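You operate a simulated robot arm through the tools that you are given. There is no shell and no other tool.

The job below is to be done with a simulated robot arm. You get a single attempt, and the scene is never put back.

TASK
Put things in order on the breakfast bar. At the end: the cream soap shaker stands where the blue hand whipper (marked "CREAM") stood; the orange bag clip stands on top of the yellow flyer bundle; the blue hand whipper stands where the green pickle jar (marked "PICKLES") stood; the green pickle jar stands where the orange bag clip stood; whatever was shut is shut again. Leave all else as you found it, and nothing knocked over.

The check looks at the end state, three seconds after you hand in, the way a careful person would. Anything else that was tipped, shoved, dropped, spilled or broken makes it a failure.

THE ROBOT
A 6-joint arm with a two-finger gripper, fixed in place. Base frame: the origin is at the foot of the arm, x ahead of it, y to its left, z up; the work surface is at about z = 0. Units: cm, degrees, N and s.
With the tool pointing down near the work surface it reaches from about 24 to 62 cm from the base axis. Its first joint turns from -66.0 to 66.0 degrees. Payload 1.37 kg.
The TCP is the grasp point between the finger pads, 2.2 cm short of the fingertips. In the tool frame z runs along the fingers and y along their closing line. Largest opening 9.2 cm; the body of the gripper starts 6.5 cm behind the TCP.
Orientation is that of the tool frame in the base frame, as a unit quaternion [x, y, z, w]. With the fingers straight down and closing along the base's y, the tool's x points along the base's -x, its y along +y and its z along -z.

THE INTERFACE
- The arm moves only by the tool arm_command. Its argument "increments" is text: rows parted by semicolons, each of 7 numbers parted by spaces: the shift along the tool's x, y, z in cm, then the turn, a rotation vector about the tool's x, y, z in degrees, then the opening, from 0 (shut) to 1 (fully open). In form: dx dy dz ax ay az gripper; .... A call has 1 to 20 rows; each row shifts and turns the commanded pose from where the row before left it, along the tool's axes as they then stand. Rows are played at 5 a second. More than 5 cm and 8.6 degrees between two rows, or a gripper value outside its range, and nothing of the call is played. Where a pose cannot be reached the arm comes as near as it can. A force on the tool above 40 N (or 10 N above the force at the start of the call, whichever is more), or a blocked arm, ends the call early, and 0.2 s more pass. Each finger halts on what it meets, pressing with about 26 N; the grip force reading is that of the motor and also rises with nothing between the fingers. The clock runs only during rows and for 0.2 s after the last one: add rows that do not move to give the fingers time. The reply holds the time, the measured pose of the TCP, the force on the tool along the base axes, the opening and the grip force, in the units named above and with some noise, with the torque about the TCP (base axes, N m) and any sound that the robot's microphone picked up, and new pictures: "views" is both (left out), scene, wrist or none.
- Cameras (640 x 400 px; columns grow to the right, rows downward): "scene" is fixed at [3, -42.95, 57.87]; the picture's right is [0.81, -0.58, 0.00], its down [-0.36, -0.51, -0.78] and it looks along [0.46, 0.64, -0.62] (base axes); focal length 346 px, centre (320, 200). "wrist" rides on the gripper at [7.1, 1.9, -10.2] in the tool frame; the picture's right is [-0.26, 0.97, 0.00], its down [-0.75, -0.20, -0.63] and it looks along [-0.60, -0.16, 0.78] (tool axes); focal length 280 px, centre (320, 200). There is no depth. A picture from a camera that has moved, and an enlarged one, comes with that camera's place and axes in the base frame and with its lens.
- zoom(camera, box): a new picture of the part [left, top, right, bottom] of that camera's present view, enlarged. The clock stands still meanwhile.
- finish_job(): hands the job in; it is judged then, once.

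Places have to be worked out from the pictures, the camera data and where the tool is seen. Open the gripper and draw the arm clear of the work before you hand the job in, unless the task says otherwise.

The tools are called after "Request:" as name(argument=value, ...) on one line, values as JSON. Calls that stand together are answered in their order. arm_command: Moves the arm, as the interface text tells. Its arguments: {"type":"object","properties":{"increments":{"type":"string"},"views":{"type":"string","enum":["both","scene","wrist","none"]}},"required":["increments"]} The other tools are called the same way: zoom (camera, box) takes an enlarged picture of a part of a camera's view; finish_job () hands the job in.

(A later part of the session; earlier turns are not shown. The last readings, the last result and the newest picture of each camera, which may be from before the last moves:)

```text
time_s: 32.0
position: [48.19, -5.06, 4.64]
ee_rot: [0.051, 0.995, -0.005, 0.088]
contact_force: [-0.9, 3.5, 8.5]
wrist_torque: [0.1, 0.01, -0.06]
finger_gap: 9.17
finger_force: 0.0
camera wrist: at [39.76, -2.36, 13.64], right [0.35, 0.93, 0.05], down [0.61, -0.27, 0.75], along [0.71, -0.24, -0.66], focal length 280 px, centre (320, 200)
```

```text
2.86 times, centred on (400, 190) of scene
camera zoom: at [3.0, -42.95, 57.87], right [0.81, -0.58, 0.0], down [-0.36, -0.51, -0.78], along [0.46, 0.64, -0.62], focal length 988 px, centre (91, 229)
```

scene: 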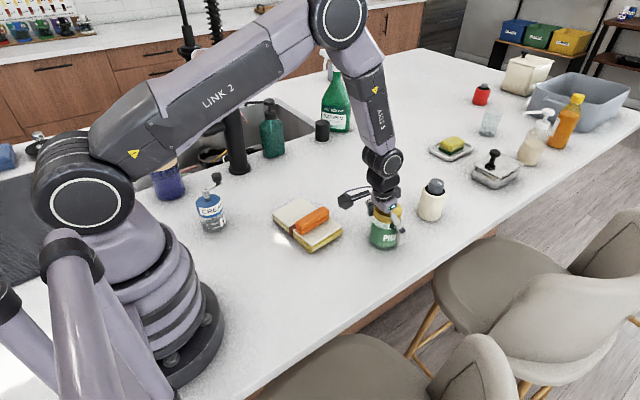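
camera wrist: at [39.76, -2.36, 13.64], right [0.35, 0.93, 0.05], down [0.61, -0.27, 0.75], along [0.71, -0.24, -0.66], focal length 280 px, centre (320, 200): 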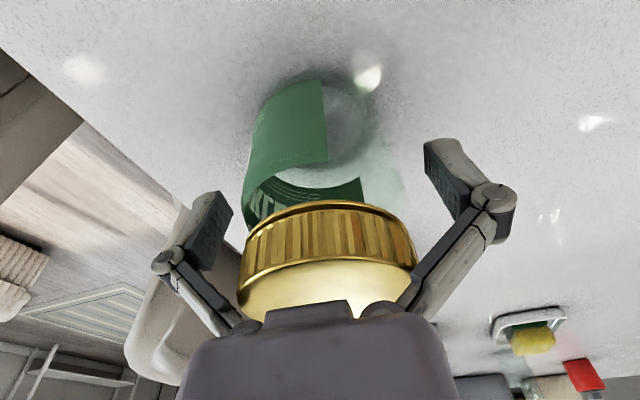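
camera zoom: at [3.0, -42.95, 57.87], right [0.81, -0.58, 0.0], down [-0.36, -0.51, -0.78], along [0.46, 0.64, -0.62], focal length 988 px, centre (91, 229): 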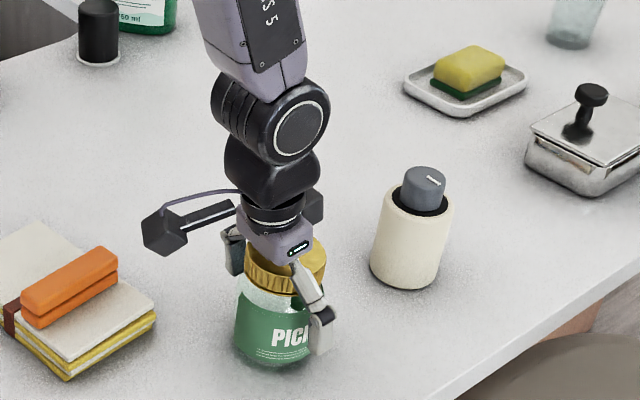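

There is a light contact of 8.5 N at z = 4.6: the finger links narrow towards the palm and touch the lid's rim. I rise 1.3 cm, where the links should clear the lid, and check that the force goes away.

Request:
arm_command(increments="-0.113 0 -0.64 0 0 0 1; -0.113 0 -0.64 0 0 0 1; 0 0 0 0 0 0 1; 0 0 0 0 0 0 1", views="both")

Request:
zoom(camera="wrist", box=[140, 60, 540, 340])

```text
time_s: 33.0
position: [48.21, -5.2, 6.03]
ee_rot: [0.05, 0.995, -0.004, 0.086]
contact_force: [1.1, 0.1, 0.4]
wrist_torque: [-0.02, -0.03, -0.02]
finger_gap: 9.2
finger_force: 0.1
camera wrist: at [39.72, -2.43, 14.92], right [0.35, 0.93, 0.05], down [0.61, -0.27, 0.75], along [0.71, -0.24, -0.66], focal length 280 px, centre (320, 200)
```

scene: 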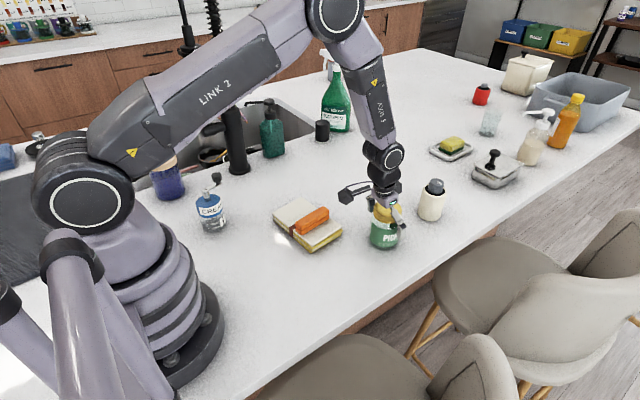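
wrist: 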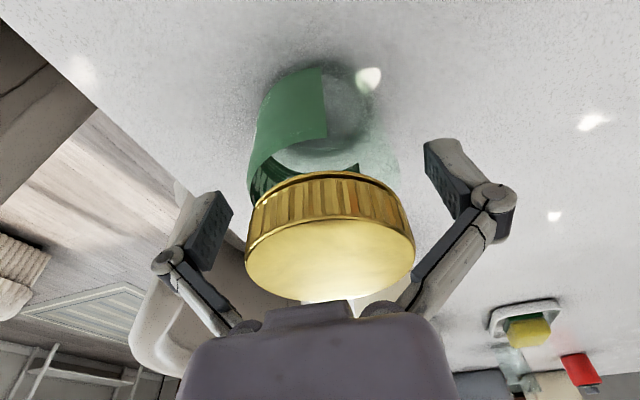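

```text
1.43 times, centred on (340, 200) of wrist
camera zoom: at [39.72, -2.43, 14.92], right [0.35, 0.93, 0.05], down [0.61, -0.27, 0.75], along [0.71, -0.24, -0.66], focal length 401 px, centre (291, 200)
```

zoom: 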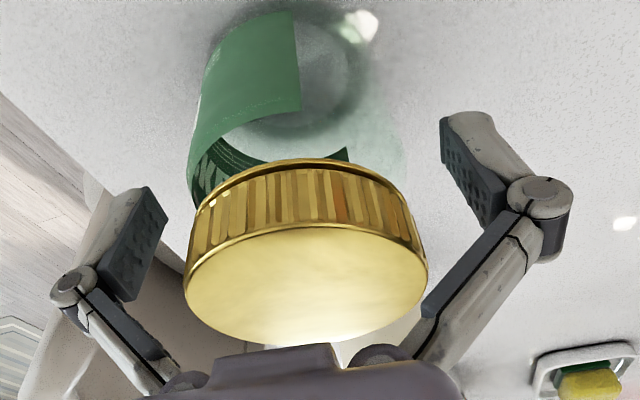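

The force is gone and the jar is centred between the pads at about (48.3, -5.0). I close on the jar's body.

Request:
arm_command(increments="0 0 0 0 0 0 0.85; 0 0 0 0 0 0 0.75; 0 0 0 0 0 0 0.65; 0 0 0 0 0 0 0.4; 0 0 0 0 0 0 0.2; 0 0 0 0 0 0 0; 0 0 0 0 0 0 0; 0 0 0 0 0 0 0", views="both")

Request:
zoom(camera="scene", box=[330, 150, 450, 260])

```text
time_s: 34.8
position: [48.33, -5.01, 6.01]
ee_rot: [0.051, 0.995, -0.004, 0.088]
contact_force: [-1.5, 4.4, 10.7]
wrist_torque: [0.47, 0.15, 0.0]
finger_gap: 6.68
finger_force: 25.9
camera wrist: at [39.74, -2.42, 14.94], right [0.35, 0.93, 0.05], down [0.61, -0.27, 0.75], along [0.71, -0.24, -0.66], focal length 280 px, centre (320, 200)
```

scene: 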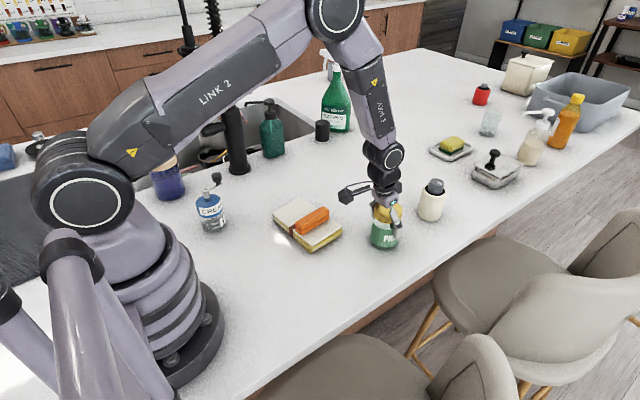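
wrist: 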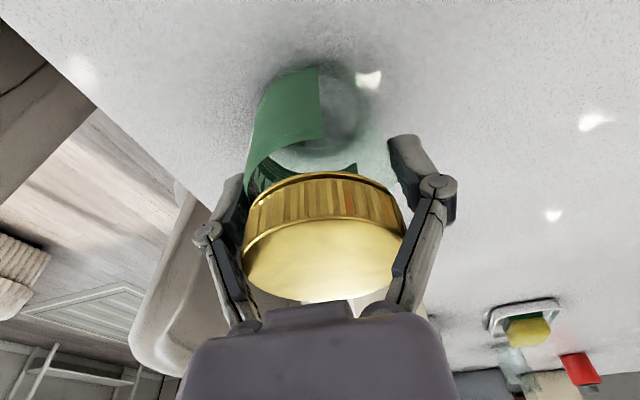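

```text
3.64 times, centred on (390, 205) of scene
camera zoom: at [2.99, -42.95, 57.87], right [0.81, -0.58, 0.0], down [-0.36, -0.51, -0.78], along [0.46, 0.64, -0.62], focal length 1258 px, centre (66, 182)
```

zoom: 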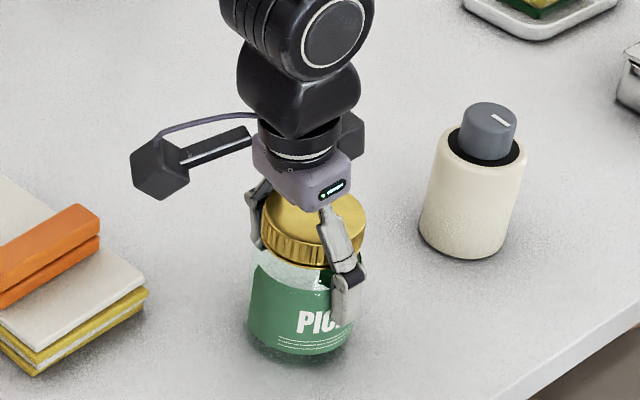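

The gap stopped at 6.7 cm and the jar slid about 0.3 cm to centre itself; the readings show 10.7 N vertical, probably from the fingers' arc as they closed. I lift only 0.6 cm to see whether the jar comes up cleanly.

Request:
arm_command(increments="-0.035 0 -0.2 0 0 0 0; -0.035 0 -0.2 0 0 0 0; -0.035 0 -0.2 0 0 0 0; 0 0 0 0 0 0 0; 0 0 0 0 0 0 0", views="both")

Request:
zoom(camera="scene", box=[330, 150, 450, 260])

```text
time_s: 36.0
position: [48.31, -5.12, 6.53]
ee_rot: [0.05, 0.995, -0.004, 0.088]
contact_force: [0.8, 0.9, -1.6]
wrist_torque: [-0.01, -0.04, 0.01]
finger_gap: 6.64
finger_force: 25.3
camera wrist: at [39.75, -2.4, 15.56], right [0.35, 0.93, 0.05], down [0.61, -0.27, 0.75], along [0.71, -0.24, -0.66], focal length 280 px, centre (320, 200)
```

scene: 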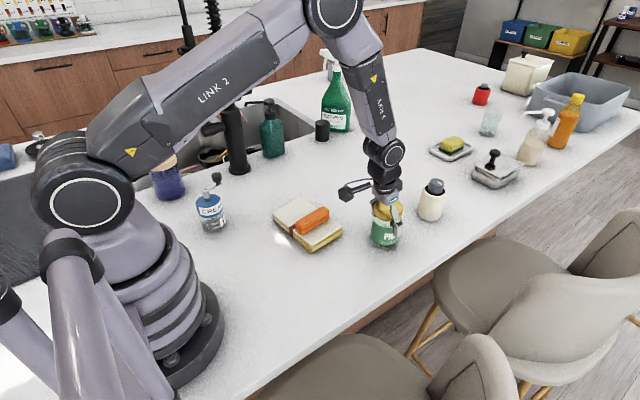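
wrist: 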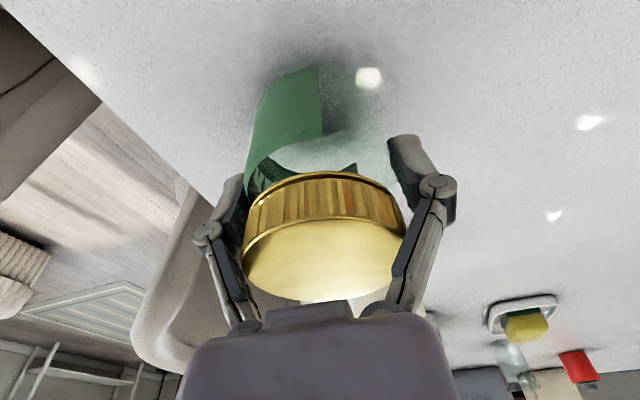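

```text
3.64 times, centred on (390, 205) of scene
camera zoom: at [3.0, -42.95, 57.87], right [0.81, -0.58, 0.0], down [-0.36, -0.51, -0.78], along [0.46, 0.64, -0.62], focal length 1258 px, centre (66, 182)
```

zoom: 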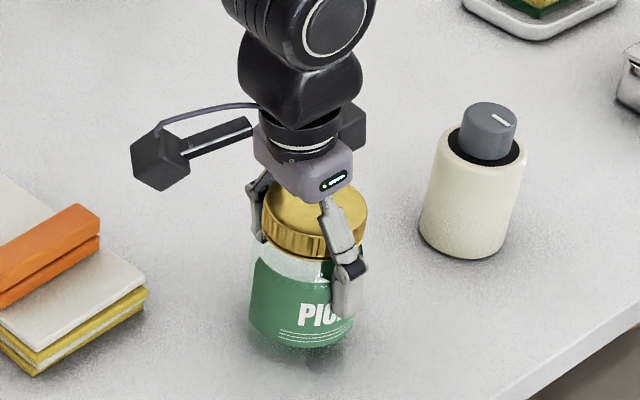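

The jar is lifted cleanly, upright, with a gap of 6.64 cm. I raise it 6 cm and carry it in a smooth arc to above the clip's old place at (60.8, 9.0), turning with the arm's azimuth.

Request:
arm_command(increments="-0.26 0 -1.48 0 0 0 0; -0.39 0 -2.22 0 0 0 0; -0.39 0 -2.22 0 0 0 0; -1.083 1.53 0.191 -0.247 0 -1.4 0; -1.083 1.53 0.191 -0.247 0 -1.4 0; -1.156 1.473 0.204 -0.247 0 -1.4 0; -1.156 1.473 0.204 -0.247 0 -1.4 0; -1.227 1.413 0.216 -0.247 0 -1.4 0; -1.227 1.413 0.216 -0.247 0 -1.4 0; -1.295 1.35 0.228 -0.247 0 -1.4 0; -1.295 1.35 0.228 -0.247 0 -1.4 0; -1.36 1.283 0.24 -0.247 0 -1.4 0; -1.36 1.283 0.24 -0.247 0 -1.4 0; 0 0 0 0 0 0 0; 0 0 0 0 0 0 0; 0 0 0 0 0 0 0", views="both")

Request:
zoom(camera="scene", box=[320, 110, 460, 250])

```text
time_s: 39.4
position: [60.55, 9.27, 12.73]
ee_rot: [-0.072, 0.993, 0.007, 0.088]
contact_force: [-0.9, -0.4, -2.0]
wrist_torque: [-0.01, 0.02, 0.0]
finger_gap: 6.63
finger_force: 26.1
camera wrist: at [51.67, 9.7, 21.65], right [0.11, 0.99, 0.05], down [0.66, -0.11, 0.75], along [0.75, -0.05, -0.66], focal length 280 px, centre (320, 200)
```

scene: 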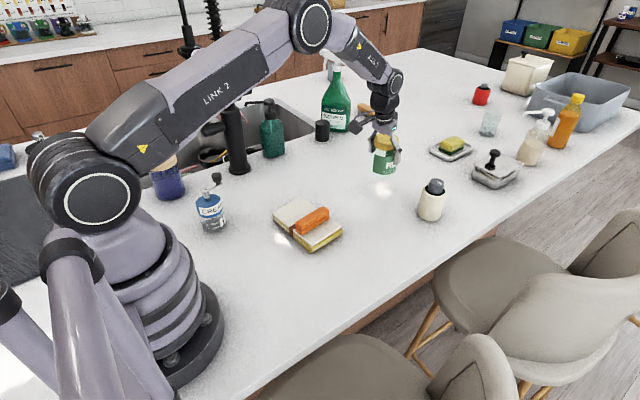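
wrist: 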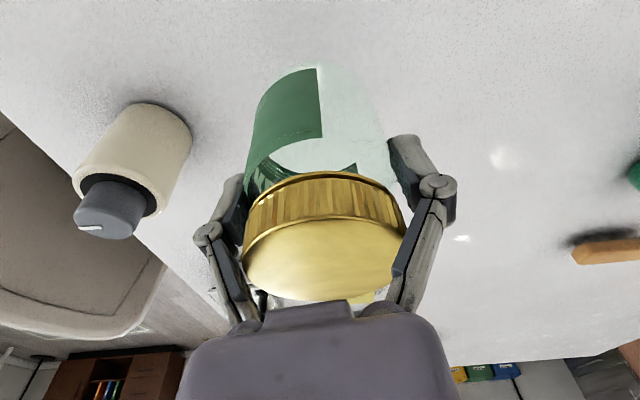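

```text
2.86 times, centred on (390, 180) of scene
camera zoom: at [3.0, -42.95, 57.87], right [0.81, -0.58, 0.0], down [-0.36, -0.51, -0.78], along [0.46, 0.64, -0.62], focal length 988 px, centre (120, 257)
```

zoom: 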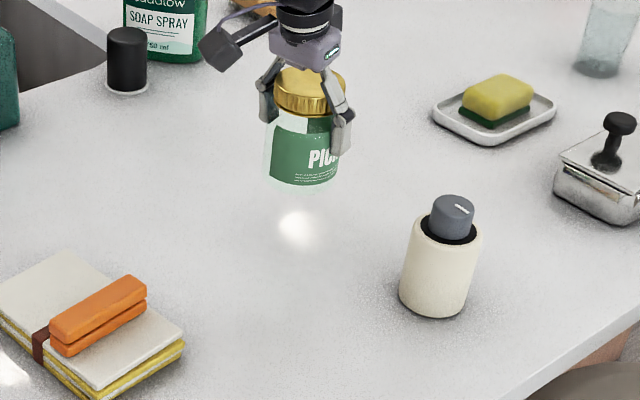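

The jar hangs upright at about (60.6, 9.1), with roughly 6.7 cm to the table. I correct slightly towards (60.8, 9.0) and lower it to just above the surface.

Request:
arm_command(increments="0.229 -0.03 1.53 0 0 0 0; 0.229 -0.03 1.53 0 0 0 0; 0.229 -0.03 1.53 0 0 0 0; 0.229 -0.03 1.53 0 0 0 0; 0 0 0 0 0 0 0; 0 0 0 0 0 0 0", views="both")

Request:
zoom(camera="scene", box=[320, 130, 440, 240])

```text
time_s: 40.8
position: [60.73, 9.12, 6.41]
ee_rot: [-0.072, 0.994, 0.007, 0.086]
contact_force: [-1.4, 0.3, -2.0]
wrist_torque: [0.02, -0.01, -0.03]
finger_gap: 6.62
finger_force: 25.9
camera wrist: at [51.8, 9.6, 15.34], right [0.11, 0.99, 0.05], down [0.66, -0.11, 0.75], along [0.75, -0.05, -0.66], focal length 280 px, centre (320, 200)
```

scene: 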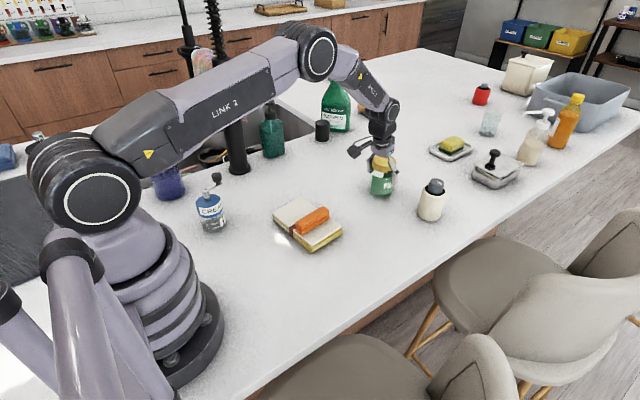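
wrist: 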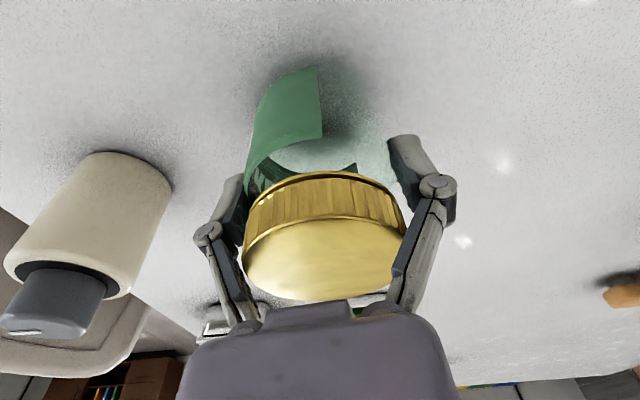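

```text
3.64 times, centred on (380, 185) of scene
camera zoom: at [3.0, -42.95, 57.87], right [0.81, -0.58, 0.0], down [-0.36, -0.51, -0.78], along [0.46, 0.64, -0.62], focal length 1258 px, centre (102, 254)
```

zoom: 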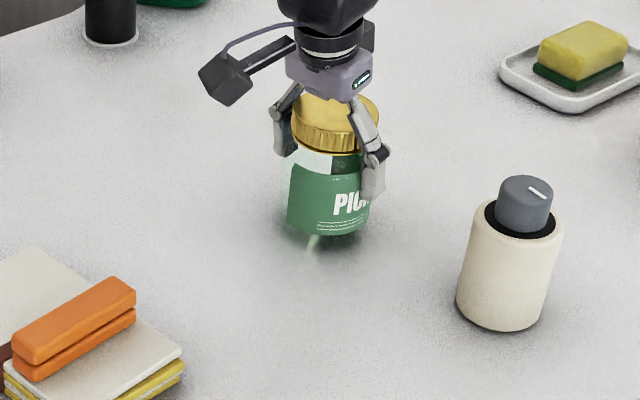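

About 0.4 cm remains to the table; I lower in small steps and watch the force.

Request:
arm_command(increments="0.023 0 0.13 0 0 0 0; 0.023 0 0.13 0 0 0 0; 0.023 0 0.13 0 0 0 0; 0 0 0 0 0 0 0; 0 0 0 0 0 0 0", views="none")

```text
time_s: 42.0
position: [60.7, 9.09, 6.06]
ee_rot: [-0.073, 0.994, 0.007, 0.086]
contact_force: [-0.2, -0.5, -1.8]
wrist_torque: [0.0, 0.01, 0.01]
finger_gap: 6.63
finger_force: 25.6
```

The force still shows only the jar's weight, so I go on in very small steps.

Request:
arm_command(increments="0.014 0 0.08 0 0 0 0; 0.014 0 0.08 0 0 0 0; 0 0 0 0 0 0 0; 0 0 0 0 0 0 0", views="wrist")

```text
time_s: 43.0
position: [60.82, 9.02, 6.08]
ee_rot: [-0.073, 0.993, 0.006, 0.087]
contact_force: [-5.2, 2.0, 13.9]
wrist_torque: [0.46, 0.43, 0.09]
finger_gap: 6.67
finger_force: 26.3
camera wrist: at [51.84, 9.56, 14.95], right [0.11, 0.99, 0.05], down [0.65, -0.11, 0.75], along [0.75, -0.05, -0.66], focal length 280 px, centre (320, 200)
```

wrist: 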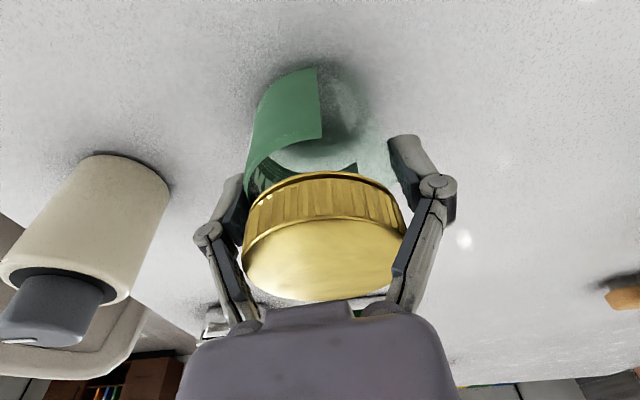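

The jar stands on the table with 14 N pressing, so I ease up 0.08 cm and open the fingers slowly.

Request:
arm_command(increments="-0.014 0 -0.08 0 0 0 0; 0 0 0 0 0 0 0; 0 0 0 0 0 0 0.76; 0 0 0 0 0 0 0.82; 0 0 0 0 0 0 0.9; 0 0 0 0 0 0 1; 0 0 0 0 0 0 1; 0 0 0 0 0 0 1; 0 0 0 0 0 0 1", views="both")

Request:
zoom(camera="scene", box=[320, 130, 440, 240])

```text
time_s: 45.0
position: [60.84, 9.07, 5.99]
ee_rot: [-0.072, 0.994, 0.006, 0.087]
contact_force: [0.6, 0.1, 0.0]
wrist_torque: [-0.02, -0.01, -0.01]
finger_gap: 9.2
finger_force: 0.1
camera wrist: at [51.82, 9.51, 14.95], right [0.11, 0.99, 0.05], down [0.66, -0.11, 0.75], along [0.75, -0.05, -0.66], focal length 280 px, centre (320, 200)
```

scene: 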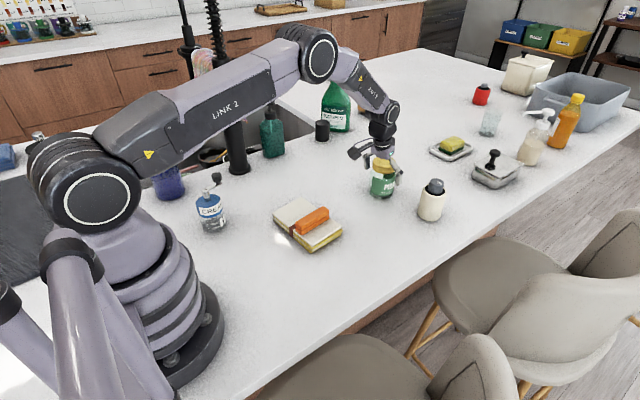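
wrist: 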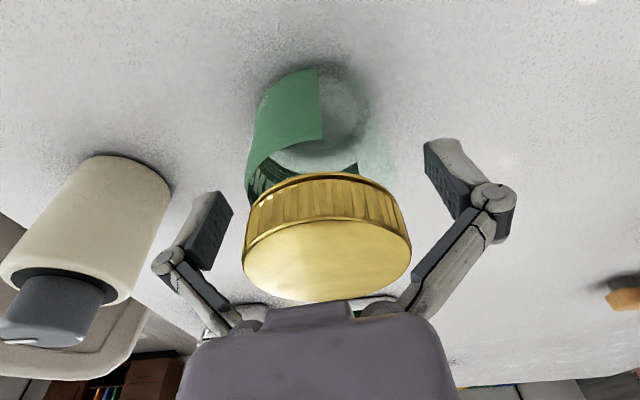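

```text
3.64 times, centred on (380, 185) of scene
camera zoom: at [3.0, -42.95, 57.87], right [0.81, -0.58, 0.0], down [-0.36, -0.51, -0.78], along [0.46, 0.64, -0.62], focal length 1258 px, centre (102, 254)
```

zoom: 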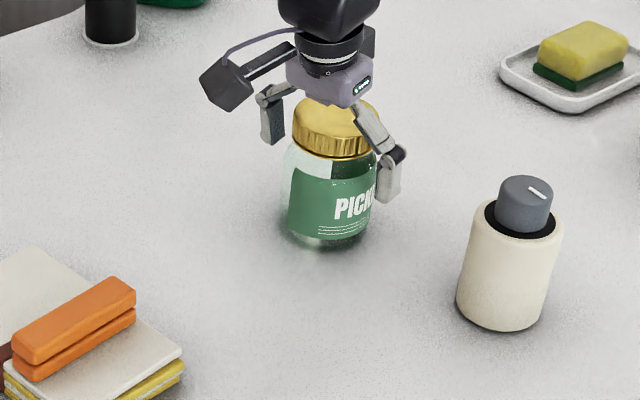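

The jar stands upright in the clip's old place, untouched by the open fingers. I rise straight up, bring the tool vertical, and draw back to a radius of about 41 cm.

Request:
arm_command(increments="-0.35 0 -1.97 0 0 0 1; -0.52 0 -2.95 0 0 0 1; -0.52 0 -2.95 0 0 0 1; -0.52 0 -2.95 0 0 0 1; 0.8 0 -0.5 0 5 0 1; 2 0 -0.5 0 5 0 1; 4 0 -0.8 0 0 0 1; 4 0 -0.8 0 0 0 1; 4 0 -0.8 0 0 0 1; 4 0 -0.8 0 0 0 1; 0 0 0 0 0 0 1; 0 0 0 0 0 0 1", views="both")

Request:
zoom(camera="scene", box=[340, 130, 460, 240])

```text
time_s: 47.6
position: [42.07, 6.1, 21.03]
ee_rot: [-0.074, 0.997, 0.0, 0.0]
contact_force: [-0.4, 0.4, -0.5]
wrist_torque: [-0.01, -0.03, 0.01]
finger_gap: 9.15
finger_force: 0.0
camera wrist: at [34.82, 6.93, 31.4], right [0.12, 0.99, 0.0], down [0.77, -0.09, 0.63], along [0.62, -0.07, -0.78], focal length 280 px, centre (320, 200)
```

scene: 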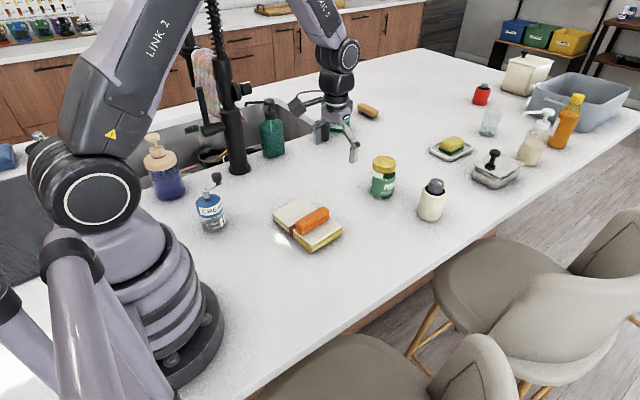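
wrist: 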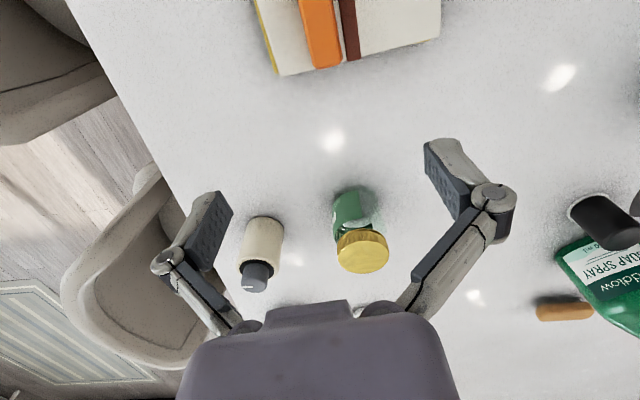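

```text
3.64 times, centred on (400, 185) of scene
camera zoom: at [3.0, -42.95, 57.87], right [0.81, -0.58, 0.0], down [-0.36, -0.51, -0.78], along [0.46, 0.64, -0.62], focal length 1258 px, centre (29, 254)
```

zoom: 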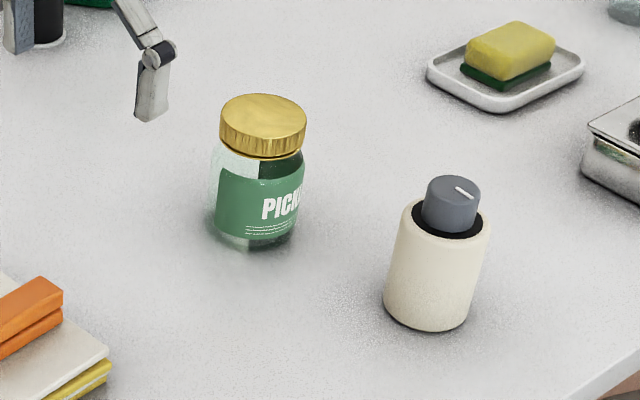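

The jar and everything else stand fine. I now swing the arm at z = 21 round to the whipper's direction, about 51 degrees, at a radius of about 36 cm, for a look at it.

Request:
arm_command(increments="0.86 3.47 0 0 0 -4.77 1; 0.86 3.41 0 0 0 -4.77 1; 0.86 3.35 0 0 0 -4.77 1; 0.86 3.29 0 0 0 -4.77 1; 0.855 3.23 0 0 0 -4.77 1; 0.85 3.17 0 0 0 -4.77 1; 0.85 3.11 0 0 0 -4.77 1; 0.85 3.05 0 0 0 -4.77 1; 0.85 3.0 0 0 0 -4.77 1; 0 0 0 0 0 0 1; 0 0 0 0 0 0 1; 0 0 0 0 0 0 1", views="both")

Request:
zoom(camera="scene", box=[160, 140, 280, 250])

```text
time_s: 50.2
position: [22.6, 28.34, 20.82]
ee_rot: [-0.434, 0.901, 0.0, -0.001]
contact_force: [0.0, 0.0, -0.4]
wrist_torque: [-0.03, 0.0, -0.01]
finger_gap: 9.22
finger_force: 0.1
camera wrist: at [16.6, 23.75, 31.15], right [-0.59, 0.81, 0.0], down [0.63, 0.46, 0.63], along [0.5, 0.37, -0.78], focal length 280 px, centre (320, 200)
```

scene: 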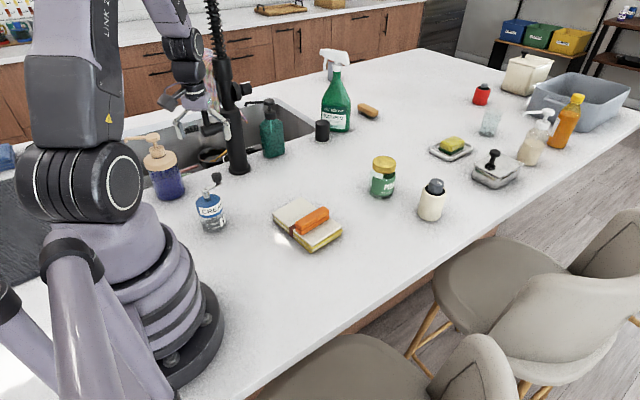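
wrist: 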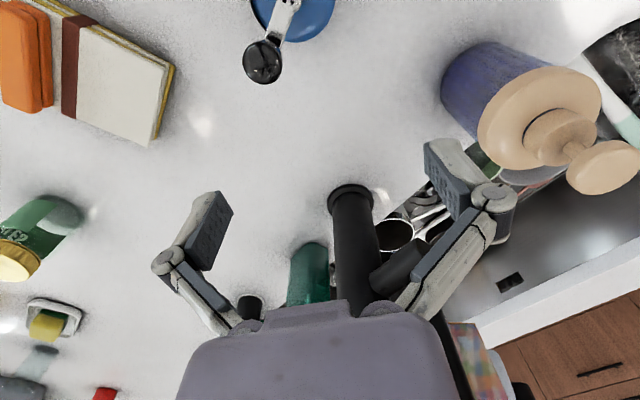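

```text
3.64 times, centred on (220, 195) of scene
camera zoom: at [3.0, -42.95, 57.87], right [0.81, -0.58, 0.0], down [-0.36, -0.51, -0.78], along [0.46, 0.64, -0.62], focal length 1258 px, centre (684, 218)
```

zoom: 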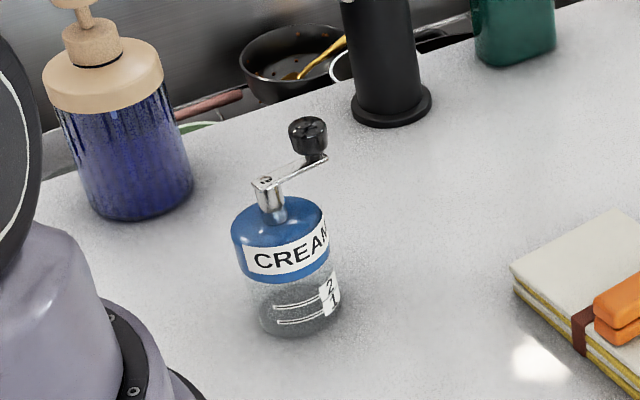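

The whipper stands at about (18.5, 23.2): blue collar at z = 5 to 7.2, hub up to 10.7, and crank knob up to about 13 on its +x side. A vertical grip there passes the wrist's aligned pose, so I first test that crossing in free space at about (25, 14.5), with the fingers drawn in.

Request:
arm_command(increments="1.54 -2.6 0 0 0 4.28 0.8; 1.54 -2.49 0 0 0 4.28 0.6; 1.54 -2.38 0 0 0 4.28 0.4; 1.54 -2.27 0 0 0 4.28 0.3; 1.54 -2.16 0 0 0 4.28 0.3; 0 0 2 0 0 0 0.3; 0 0 2 0 0 0 0.3; 0 0 2 0 0 0 0.3; 0 0 2 0 0 0 0.3; 0 0 2 0 0 0 0.3; 0 0 2 0 0 0 0.3; 0 0 1.5 0 0 0 0.3; 0 0 0 0 0 0 0.3; 0 0 0 0 0 0 0.3", views="both")

```text
time_s: 53.2
position: [25.04, 14.29, 7.15]
ee_rot: [-0.258, 0.966, -0.001, 0.0]
contact_force: [-0.1, -0.9, 0.2]
wrist_torque: [0.01, 0.02, 0.02]
finger_gap: 2.77
finger_force: 0.0
camera wrist: at [17.84, 12.36, 17.61], right [-0.25, 0.97, 0.0], down [0.75, 0.2, 0.63], along [0.6, 0.16, -0.78], focal length 280 px, centre (320, 200)
```

scene: 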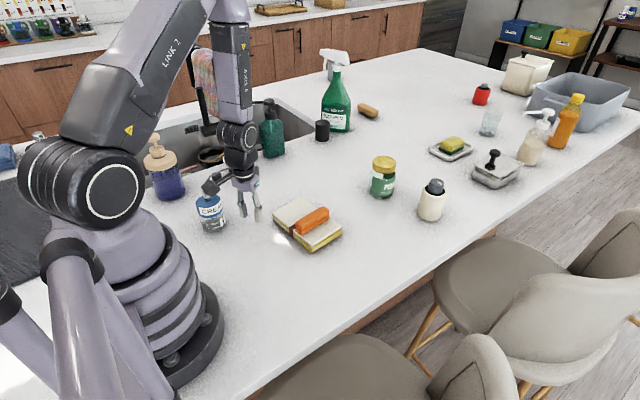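
wrist: 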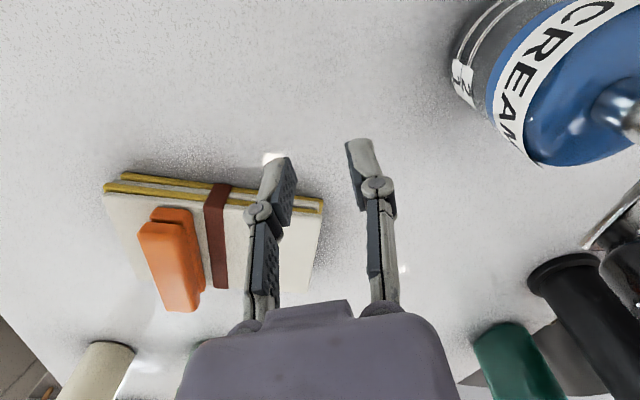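

The vertical crossing works: the tool reached (25.0, 14.3, 7.2) exactly. I rise to z = 21, turn to the crank's direction and go above the whipper with the fingers open.

Request:
arm_command(increments="0 0 -3.46 0 0 0 0.3; 0 0 -3.46 0 0 0 0.3; 0 0 -3.46 0 0 0 0.3; 0 0 -3.46 0 0 0 0.5; 0 0 0 0 0 7.67 0.7; 0 0 0 0 0 7.67 0.9; 0 0 0 0 0 7.67 1; 1.79 3.21 0 0 0 0 1; 1.79 3.21 0 0 0 0 1; 1.79 3.21 0 0 0 0 1; 0 0 0 0 0 0 1; 0 0 0 0 0 0 1; 0 0 0 0 0 0 1", views="both")

Request:
zoom(camera="wrist", box=[220, 20, 420, 180])

```text
time_s: 56.0
position: [18.46, 23.27, 21.14]
ee_rot: [-0.06, 0.998, 0.0, 0.0]
contact_force: [-0.2, 0.0, -0.5]
wrist_torque: [0.01, 0.02, -0.03]
finger_gap: 9.18
finger_force: 0.0
camera wrist: at [11.12, 24.18, 31.48], right [0.14, 0.99, 0.0], down [0.77, -0.11, 0.63], along [0.62, -0.09, -0.78], focal length 280 px, centre (320, 200)
```

scene: 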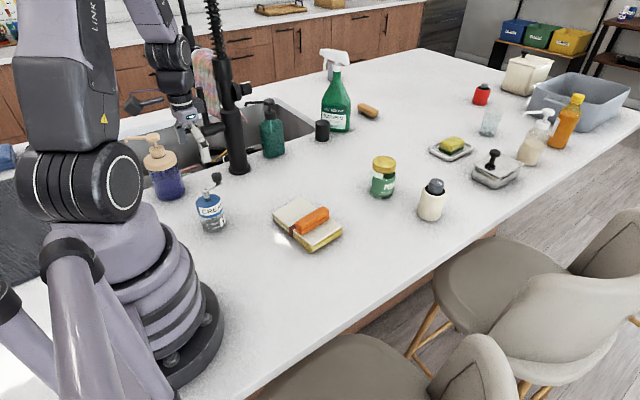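
wrist: 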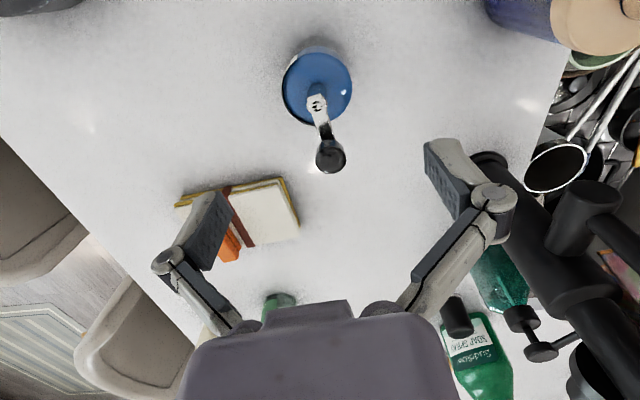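

```text
2.50 times, centred on (320, 100) of wrist
camera zoom: at [11.12, 24.18, 31.48], right [0.14, 0.99, 0.0], down [0.77, -0.11, 0.63], along [0.62, -0.09, -0.78], focal length 701 px, centre (320, 450)
```

zoom: 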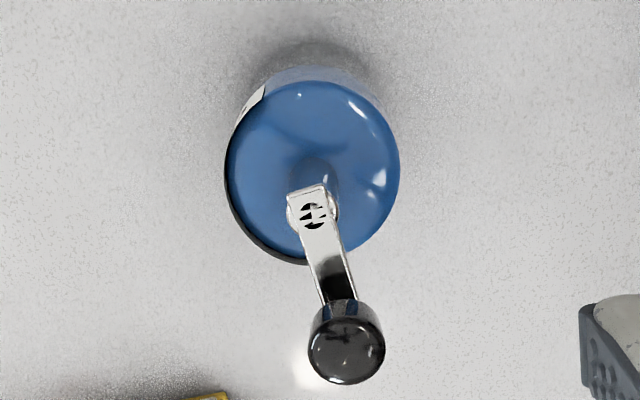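

From above, the whipper's axis is at about (18.6, 22.95) and the crank points along about 8 degrees with its knob 3.5 cm out, so the fingers will close across it and the palm misses the knob. I centre and lower part way to check.

Request:
arm_command(increments="-0.17 -0.22 0 0 0 -1.0 1; 0 0 2.2 0 0 0 1; 0 0 2.2 0 0 0 1; 0 0 2.2 0 0 0 1; 0 0 1.5 0 0 0 1; 0 0 0 0 0 0 1; 0 0 0 0 0 0 1", views="both")

Request:
zoom(camera="scene", box=[150, 120, 280, 240])

```text
time_s: 57.6
position: [18.6, 23.17, 13.19]
ee_rot: [-0.069, 0.998, 0.0, 0.0]
contact_force: [0.8, 0.5, -0.6]
wrist_torque: [0.01, 0.03, 0.02]
finger_gap: 9.19
finger_force: 0.1
camera wrist: at [11.35, 23.93, 23.47], right [0.13, 0.99, 0.0], down [0.77, -0.1, 0.63], along [0.62, -0.08, -0.78], focal length 280 px, centre (320, 200)
```

scene: 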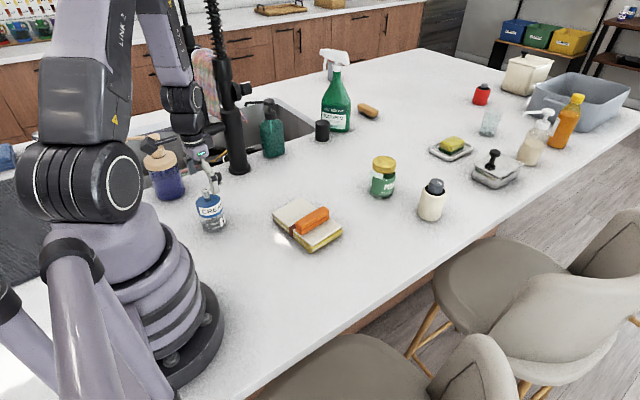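
wrist: 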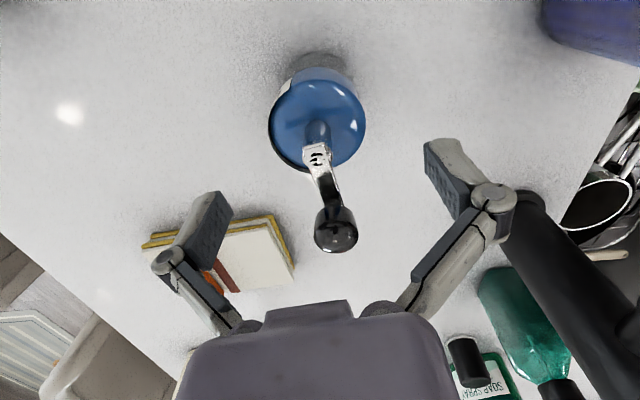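

```text
3.33 times, centred on (215, 180) of scene
camera zoom: at [3.0, -42.95, 57.87], right [0.81, -0.58, 0.0], down [-0.36, -0.51, -0.78], along [0.46, 0.64, -0.62], focal length 1153 px, centre (670, 267)
```

zoom: 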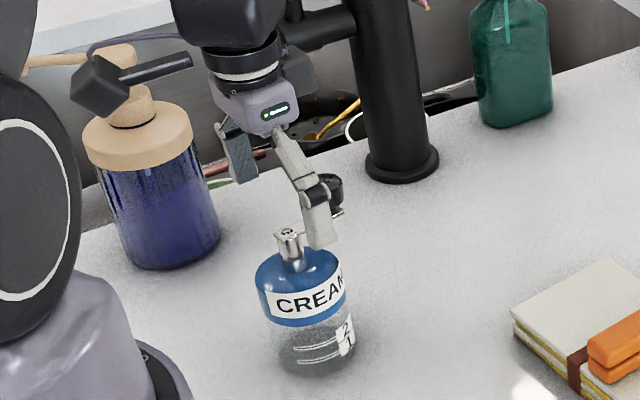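

The whipper is centred between the open fingers, hub at about (18.55, 22.9) and knob top near z = 13.3. I lower to z of about 7, which keeps the palm above the knob while the pads reach the blue collar.

Request:
arm_command(increments="0.09 -0.08 1.5 0 0 0 1; 0 0 1.7 0 0 0 1; 0 0 1.7 0 0 0 1; 0 0 1.3 0 0 0 1; 0 0 0 0 0 0 1; 0 0 0 0 0 0 1", views="both")

Request:
zoom(camera="scene", box=[150, 130, 280, 250])

Request:
zoom(camera="wrist", box=[140, 60, 540, 340])

```text
time_s: 59.0
position: [18.56, 22.87, 7.13]
ee_rot: [-0.069, 0.998, 0.0, 0.0]
contact_force: [-0.4, 0.1, -1.2]
wrist_torque: [0.0, -0.01, 0.01]
finger_gap: 9.2
finger_force: 0.0
camera wrist: at [11.22, 23.77, 17.3], right [0.13, 0.99, 0.0], down [0.77, -0.1, 0.63], along [0.62, -0.08, -0.78], focal length 280 px, centre (320, 200)
```

scene: 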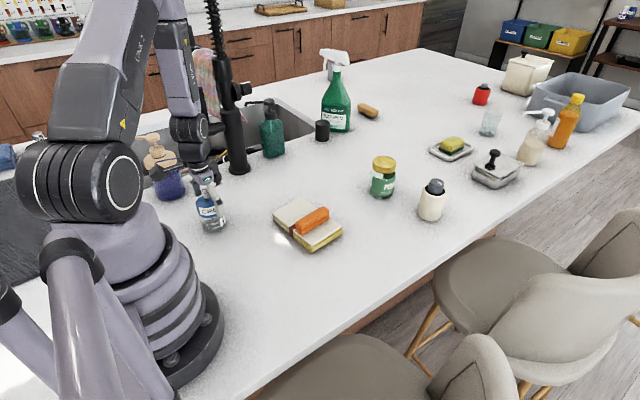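
wrist: 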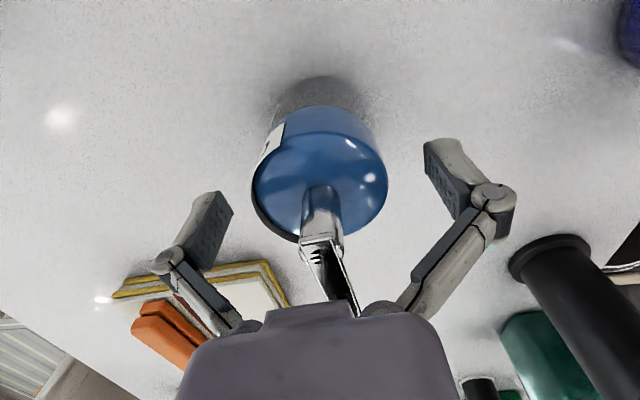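

```text
3.33 times, centred on (215, 190) of scene
camera zoom: at [3.0, -42.95, 57.87], right [0.81, -0.58, 0.0], down [-0.36, -0.51, -0.78], along [0.46, 0.64, -0.62], focal length 1153 px, centre (670, 233)
```

zoom: 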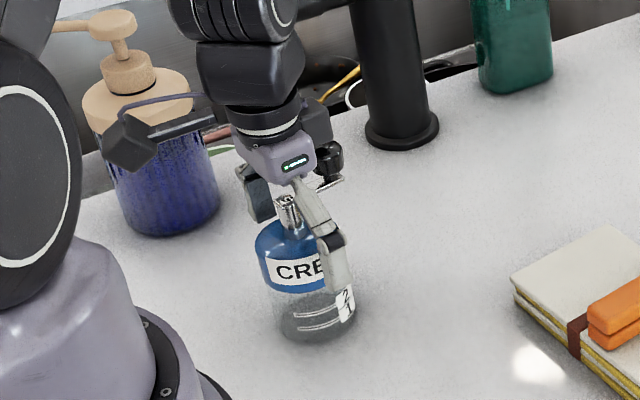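

```text
1.43 times, centred on (340, 200) of wrist
camera zoom: at [11.22, 23.77, 17.3], right [0.13, 0.99, 0.0], down [0.77, -0.1, 0.63], along [0.62, -0.08, -0.78], focal length 401 px, centre (291, 200)
```

zoom: 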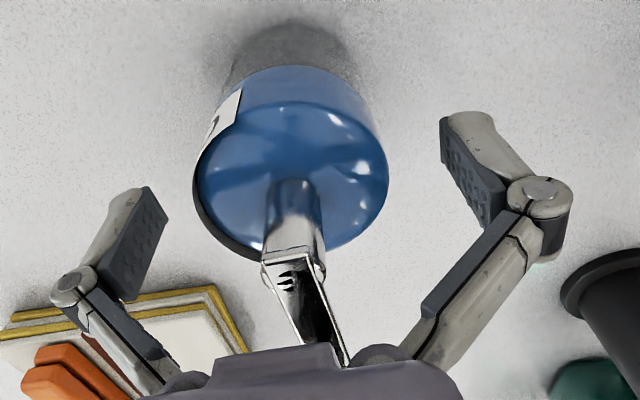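

No contact, and the collar is centred between the pads. I close on the blue collar.

Request:
arm_command(increments="0 0 0 0 0 0 0.85; 0 0 0 0 0 0 0.75; 0 0 0 0 0 0 0.65; 0 0 0 0 0 0 0.5; 0 0 0 0 0 0 0.3; 0 0 0 0 0 0 0; 0 0 0 0 0 0 0; 0 0 0 0 0 0 0", views="wrist")

Request:
zoom(camera="scene", box=[150, 130, 280, 250])

```text
time_s: 60.8
position: [18.58, 22.97, 7.05]
ee_rot: [-0.068, 0.998, 0.0, 0.0]
contact_force: [-0.6, 0.5, 11.5]
wrist_torque: [-0.01, 0.0, -0.01]
finger_gap: 5.71
finger_force: 25.6
camera wrist: at [11.22, 23.77, 17.32], right [0.13, 0.99, 0.0], down [0.77, -0.1, 0.63], along [0.62, -0.08, -0.78], focal length 280 px, centre (320, 200)
```

wrist: 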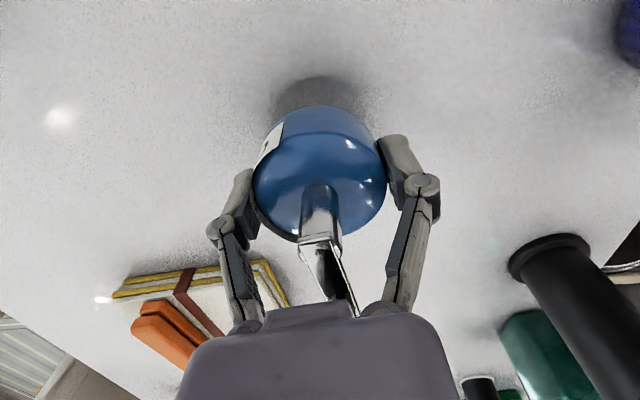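

```text
3.33 times, centred on (215, 190) of scene
camera zoom: at [3.0, -42.95, 57.87], right [0.81, -0.58, 0.0], down [-0.36, -0.51, -0.78], along [0.46, 0.64, -0.62], focal length 1153 px, centre (670, 233)
```

zoom: 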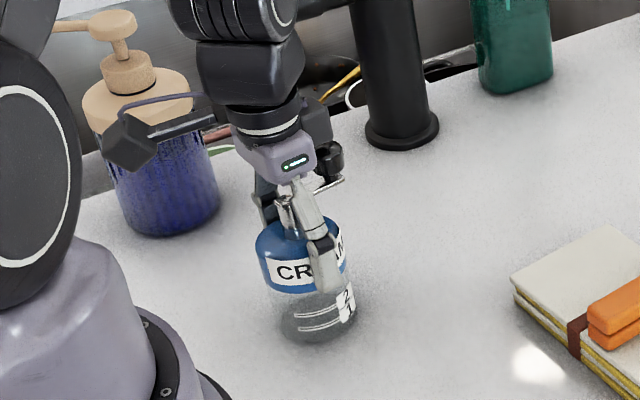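

The fingers hold the collar evenly at a gap of 5.7 cm. I lift just 0.6 cm to check that the glass comes up together with the collar.

Request:
arm_command(increments="0 0 -0.2 0 0 0 0; 0 0 -0.2 0 0 0 0; 0 0 -0.2 0 0 0 0; 0 0 0 0 0 0 0; 0 0 0 0 0 0 0", views="wrist")

Request:
zoom(camera="scene", box=[170, 160, 260, 250])

```text
time_s: 62.0
position: [18.46, 22.9, 7.46]
ee_rot: [-0.068, 0.998, 0.0, 0.0]
contact_force: [0.6, -0.1, -0.9]
wrist_torque: [0.03, -0.04, -0.01]
finger_gap: 5.71
finger_force: 26.3
camera wrist: at [11.24, 23.79, 17.85], right [0.13, 0.99, 0.0], down [0.77, -0.1, 0.63], along [0.62, -0.08, -0.78], focal length 280 px, centre (320, 200)
```

wrist: 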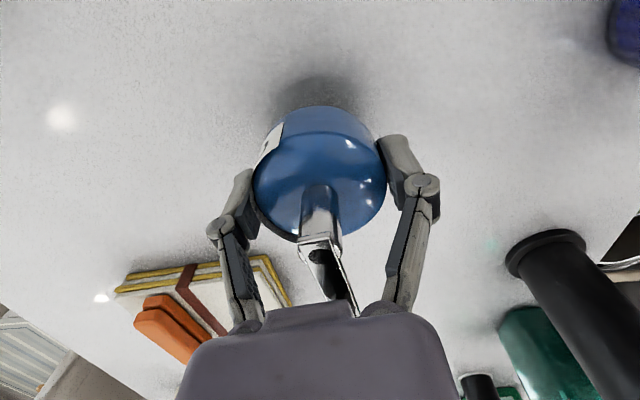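

```text
4.44 times, centred on (215, 205) of scene
camera zoom: at [3.0, -42.95, 57.87], right [0.81, -0.58, 0.0], down [-0.36, -0.51, -0.78], along [0.46, 0.64, -0.62], focal length 1537 px, centre (787, 178)
```

zoom: 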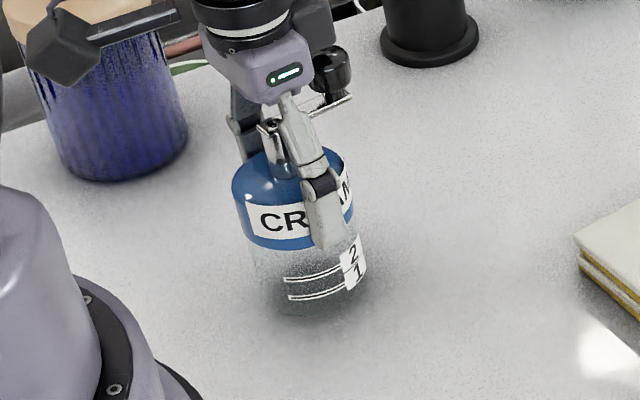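

The glass hangs with the collar, so the whipper is one piece and safely held. I raise it slowly to carrying height.

Request:
arm_command(increments="0 0 -1 0 0 0 0; 0 0 -1.5 0 0 0 0; 0 0 -1.5 0 0 0 0; 0 0 -1.5 0 0 0 0; 0 0 -1.5 0 0 0 0; 0 0 -1.5 0 0 0 0; 0 0 -1 0 0 0 0; 0 0 0 0 0 0 0; 0 0 0 0 0 0 0", views="both")

```text
time_s: 64.0
position: [18.56, 22.78, 17.03]
ee_rot: [-0.069, 0.998, 0.0, 0.0]
contact_force: [0.1, -0.6, -1.1]
wrist_torque: [-0.01, -0.02, 0.0]
finger_gap: 5.7
finger_force: 25.8
camera wrist: at [11.23, 23.69, 27.33], right [0.13, 0.99, 0.0], down [0.77, -0.1, 0.63], along [0.62, -0.08, -0.78], focal length 280 px, centre (320, 200)
```

scene: 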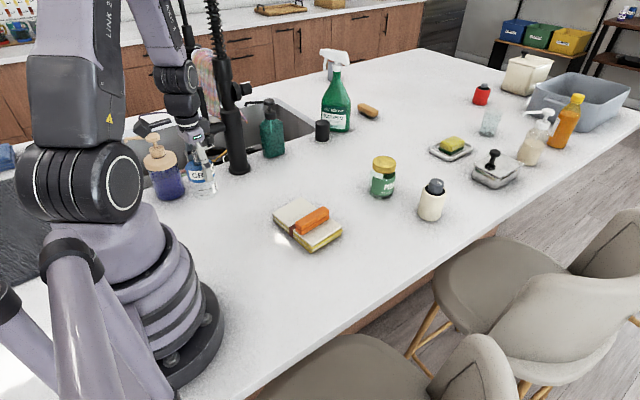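
wrist: 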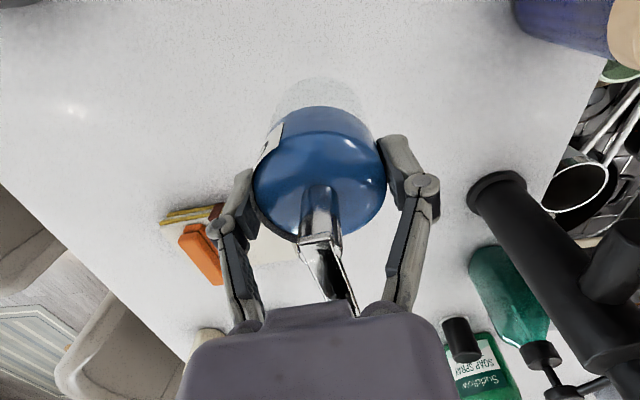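

The whipper hangs upright at z = 17 over its old place. I carry it smoothly to above the jar's old place at (48.4, -5.0), keeping the tool vertical and its heading unchanged.

Request:
arm_command(increments="-0.806 -0.988 0 0 0 0 0; -1.6125 -1.975 0 0 0 0 0; -1.6125 -1.975 0 0 0 0 0; -1.6125 -1.975 0 0 0 0 0; -1.6125 -1.975 0 0 0 0 0; -1.6125 -1.975 0 0 0 0 0; -1.6125 -1.975 0 0 0 0 0; -1.6125 -1.975 0 0 0 0 0; -1.6125 -1.975 0 0 0 0 0; -1.6125 -1.975 0 0 0 0 0; -1.6125 -1.975 0 0 0 0 0; -1.6125 -1.975 0 0 0 0 0; -1.6125 -1.975 0 0 0 0 0; -1.6125 -1.975 0 0 0 0 0; -1.6125 -1.975 0 0 0 0 0; -1.6125 -1.975 0 0 0 0 0; -0.806 -0.988 0 0 0 0 0; 0 0 0 0 0 0 0; 0 0 0 0 0 0 0; 0 0 0 0 0 0 0", views="both")

```text
time_s: 68.2
position: [48.46, -4.98, 16.97]
ee_rot: [-0.069, 0.998, 0.0, -0.001]
contact_force: [0.4, -0.5, -1.2]
wrist_torque: [0.01, 0.01, 0.03]
finger_gap: 5.72
finger_force: 25.8
camera wrist: at [41.13, -4.15, 27.33], right [0.13, 0.99, 0.0], down [0.77, -0.1, 0.63], along [0.62, -0.08, -0.78], focal length 280 px, centre (320, 200)
```

scene: 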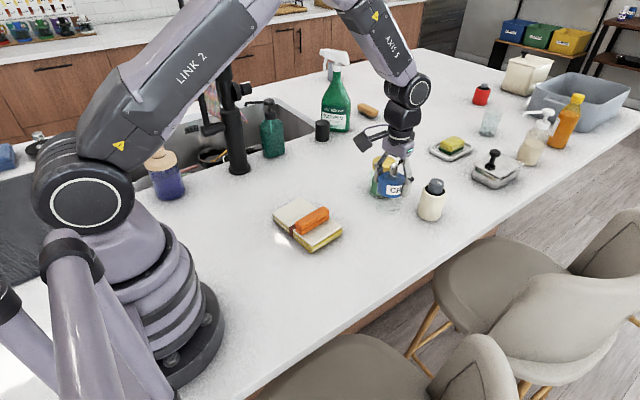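
wrist: 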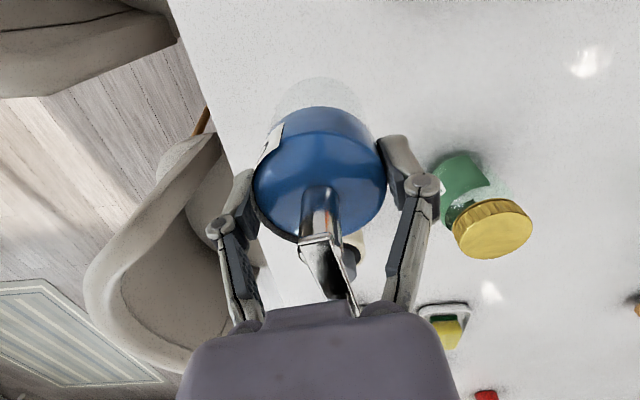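

The whipper is above (48.4, -5.05), with about 10 cm to go. I lower it 9.5 cm in even steps.

Request:
arm_command(increments="0 0.1 1 0 0 0 0; 0 0 1.6 0 0 0 0; 0 0 1.6 0 0 0 0; 0 0 1.6 0 0 0 0; 0 0 1.6 0 0 0 0; 0 0 1.4 0 0 0 0; 0 0 0.7 0 0 0 0; 0 0 0 0 0 0 0; 0 0 0 0 0 0 0", views="both")

Request:
zoom(camera="scene", box=[330, 130, 460, 260])

```text
time_s: 70.2
position: [48.42, -4.83, 7.44]
ee_rot: [-0.069, 0.998, 0.001, 0.001]
contact_force: [-0.7, 0.1, -1.8]
wrist_torque: [0.0, -0.01, 0.02]
finger_gap: 5.69
finger_force: 26.0
camera wrist: at [41.19, -4.01, 17.84], right [0.13, 0.99, 0.0], down [0.77, -0.1, 0.63], along [0.62, -0.08, -0.78], focal length 280 px, centre (320, 200)
```

scene: 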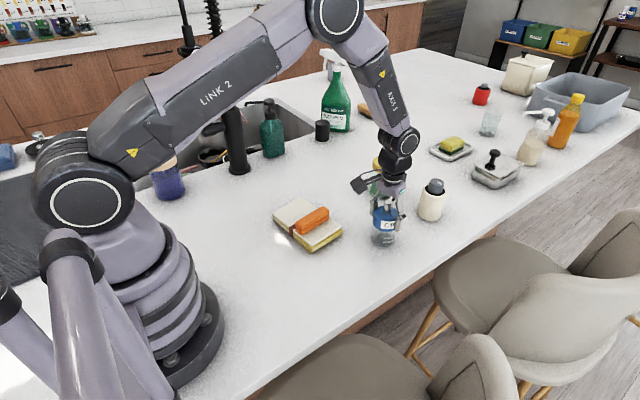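
wrist: 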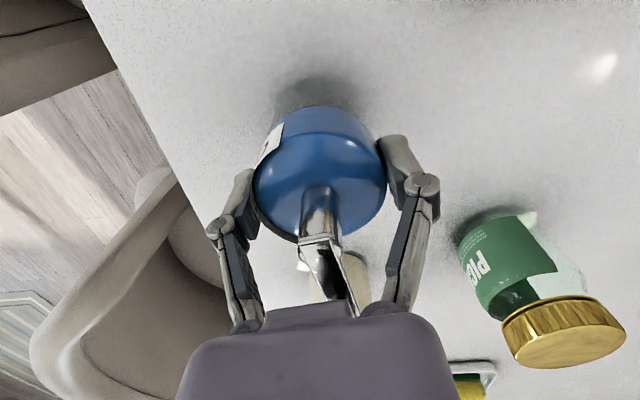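

```text
3.08 times, centred on (395, 195) of scene
camera zoom: at [3.0, -42.95, 57.87], right [0.81, -0.58, 0.0], down [-0.36, -0.51, -0.78], along [0.46, 0.64, -0.62], focal length 1064 px, centre (89, 215)
```

zoom: 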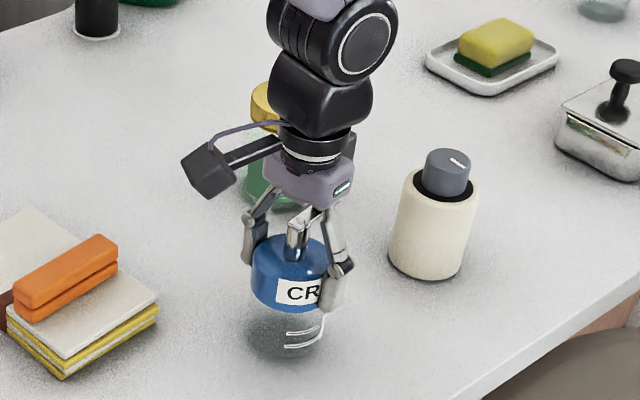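

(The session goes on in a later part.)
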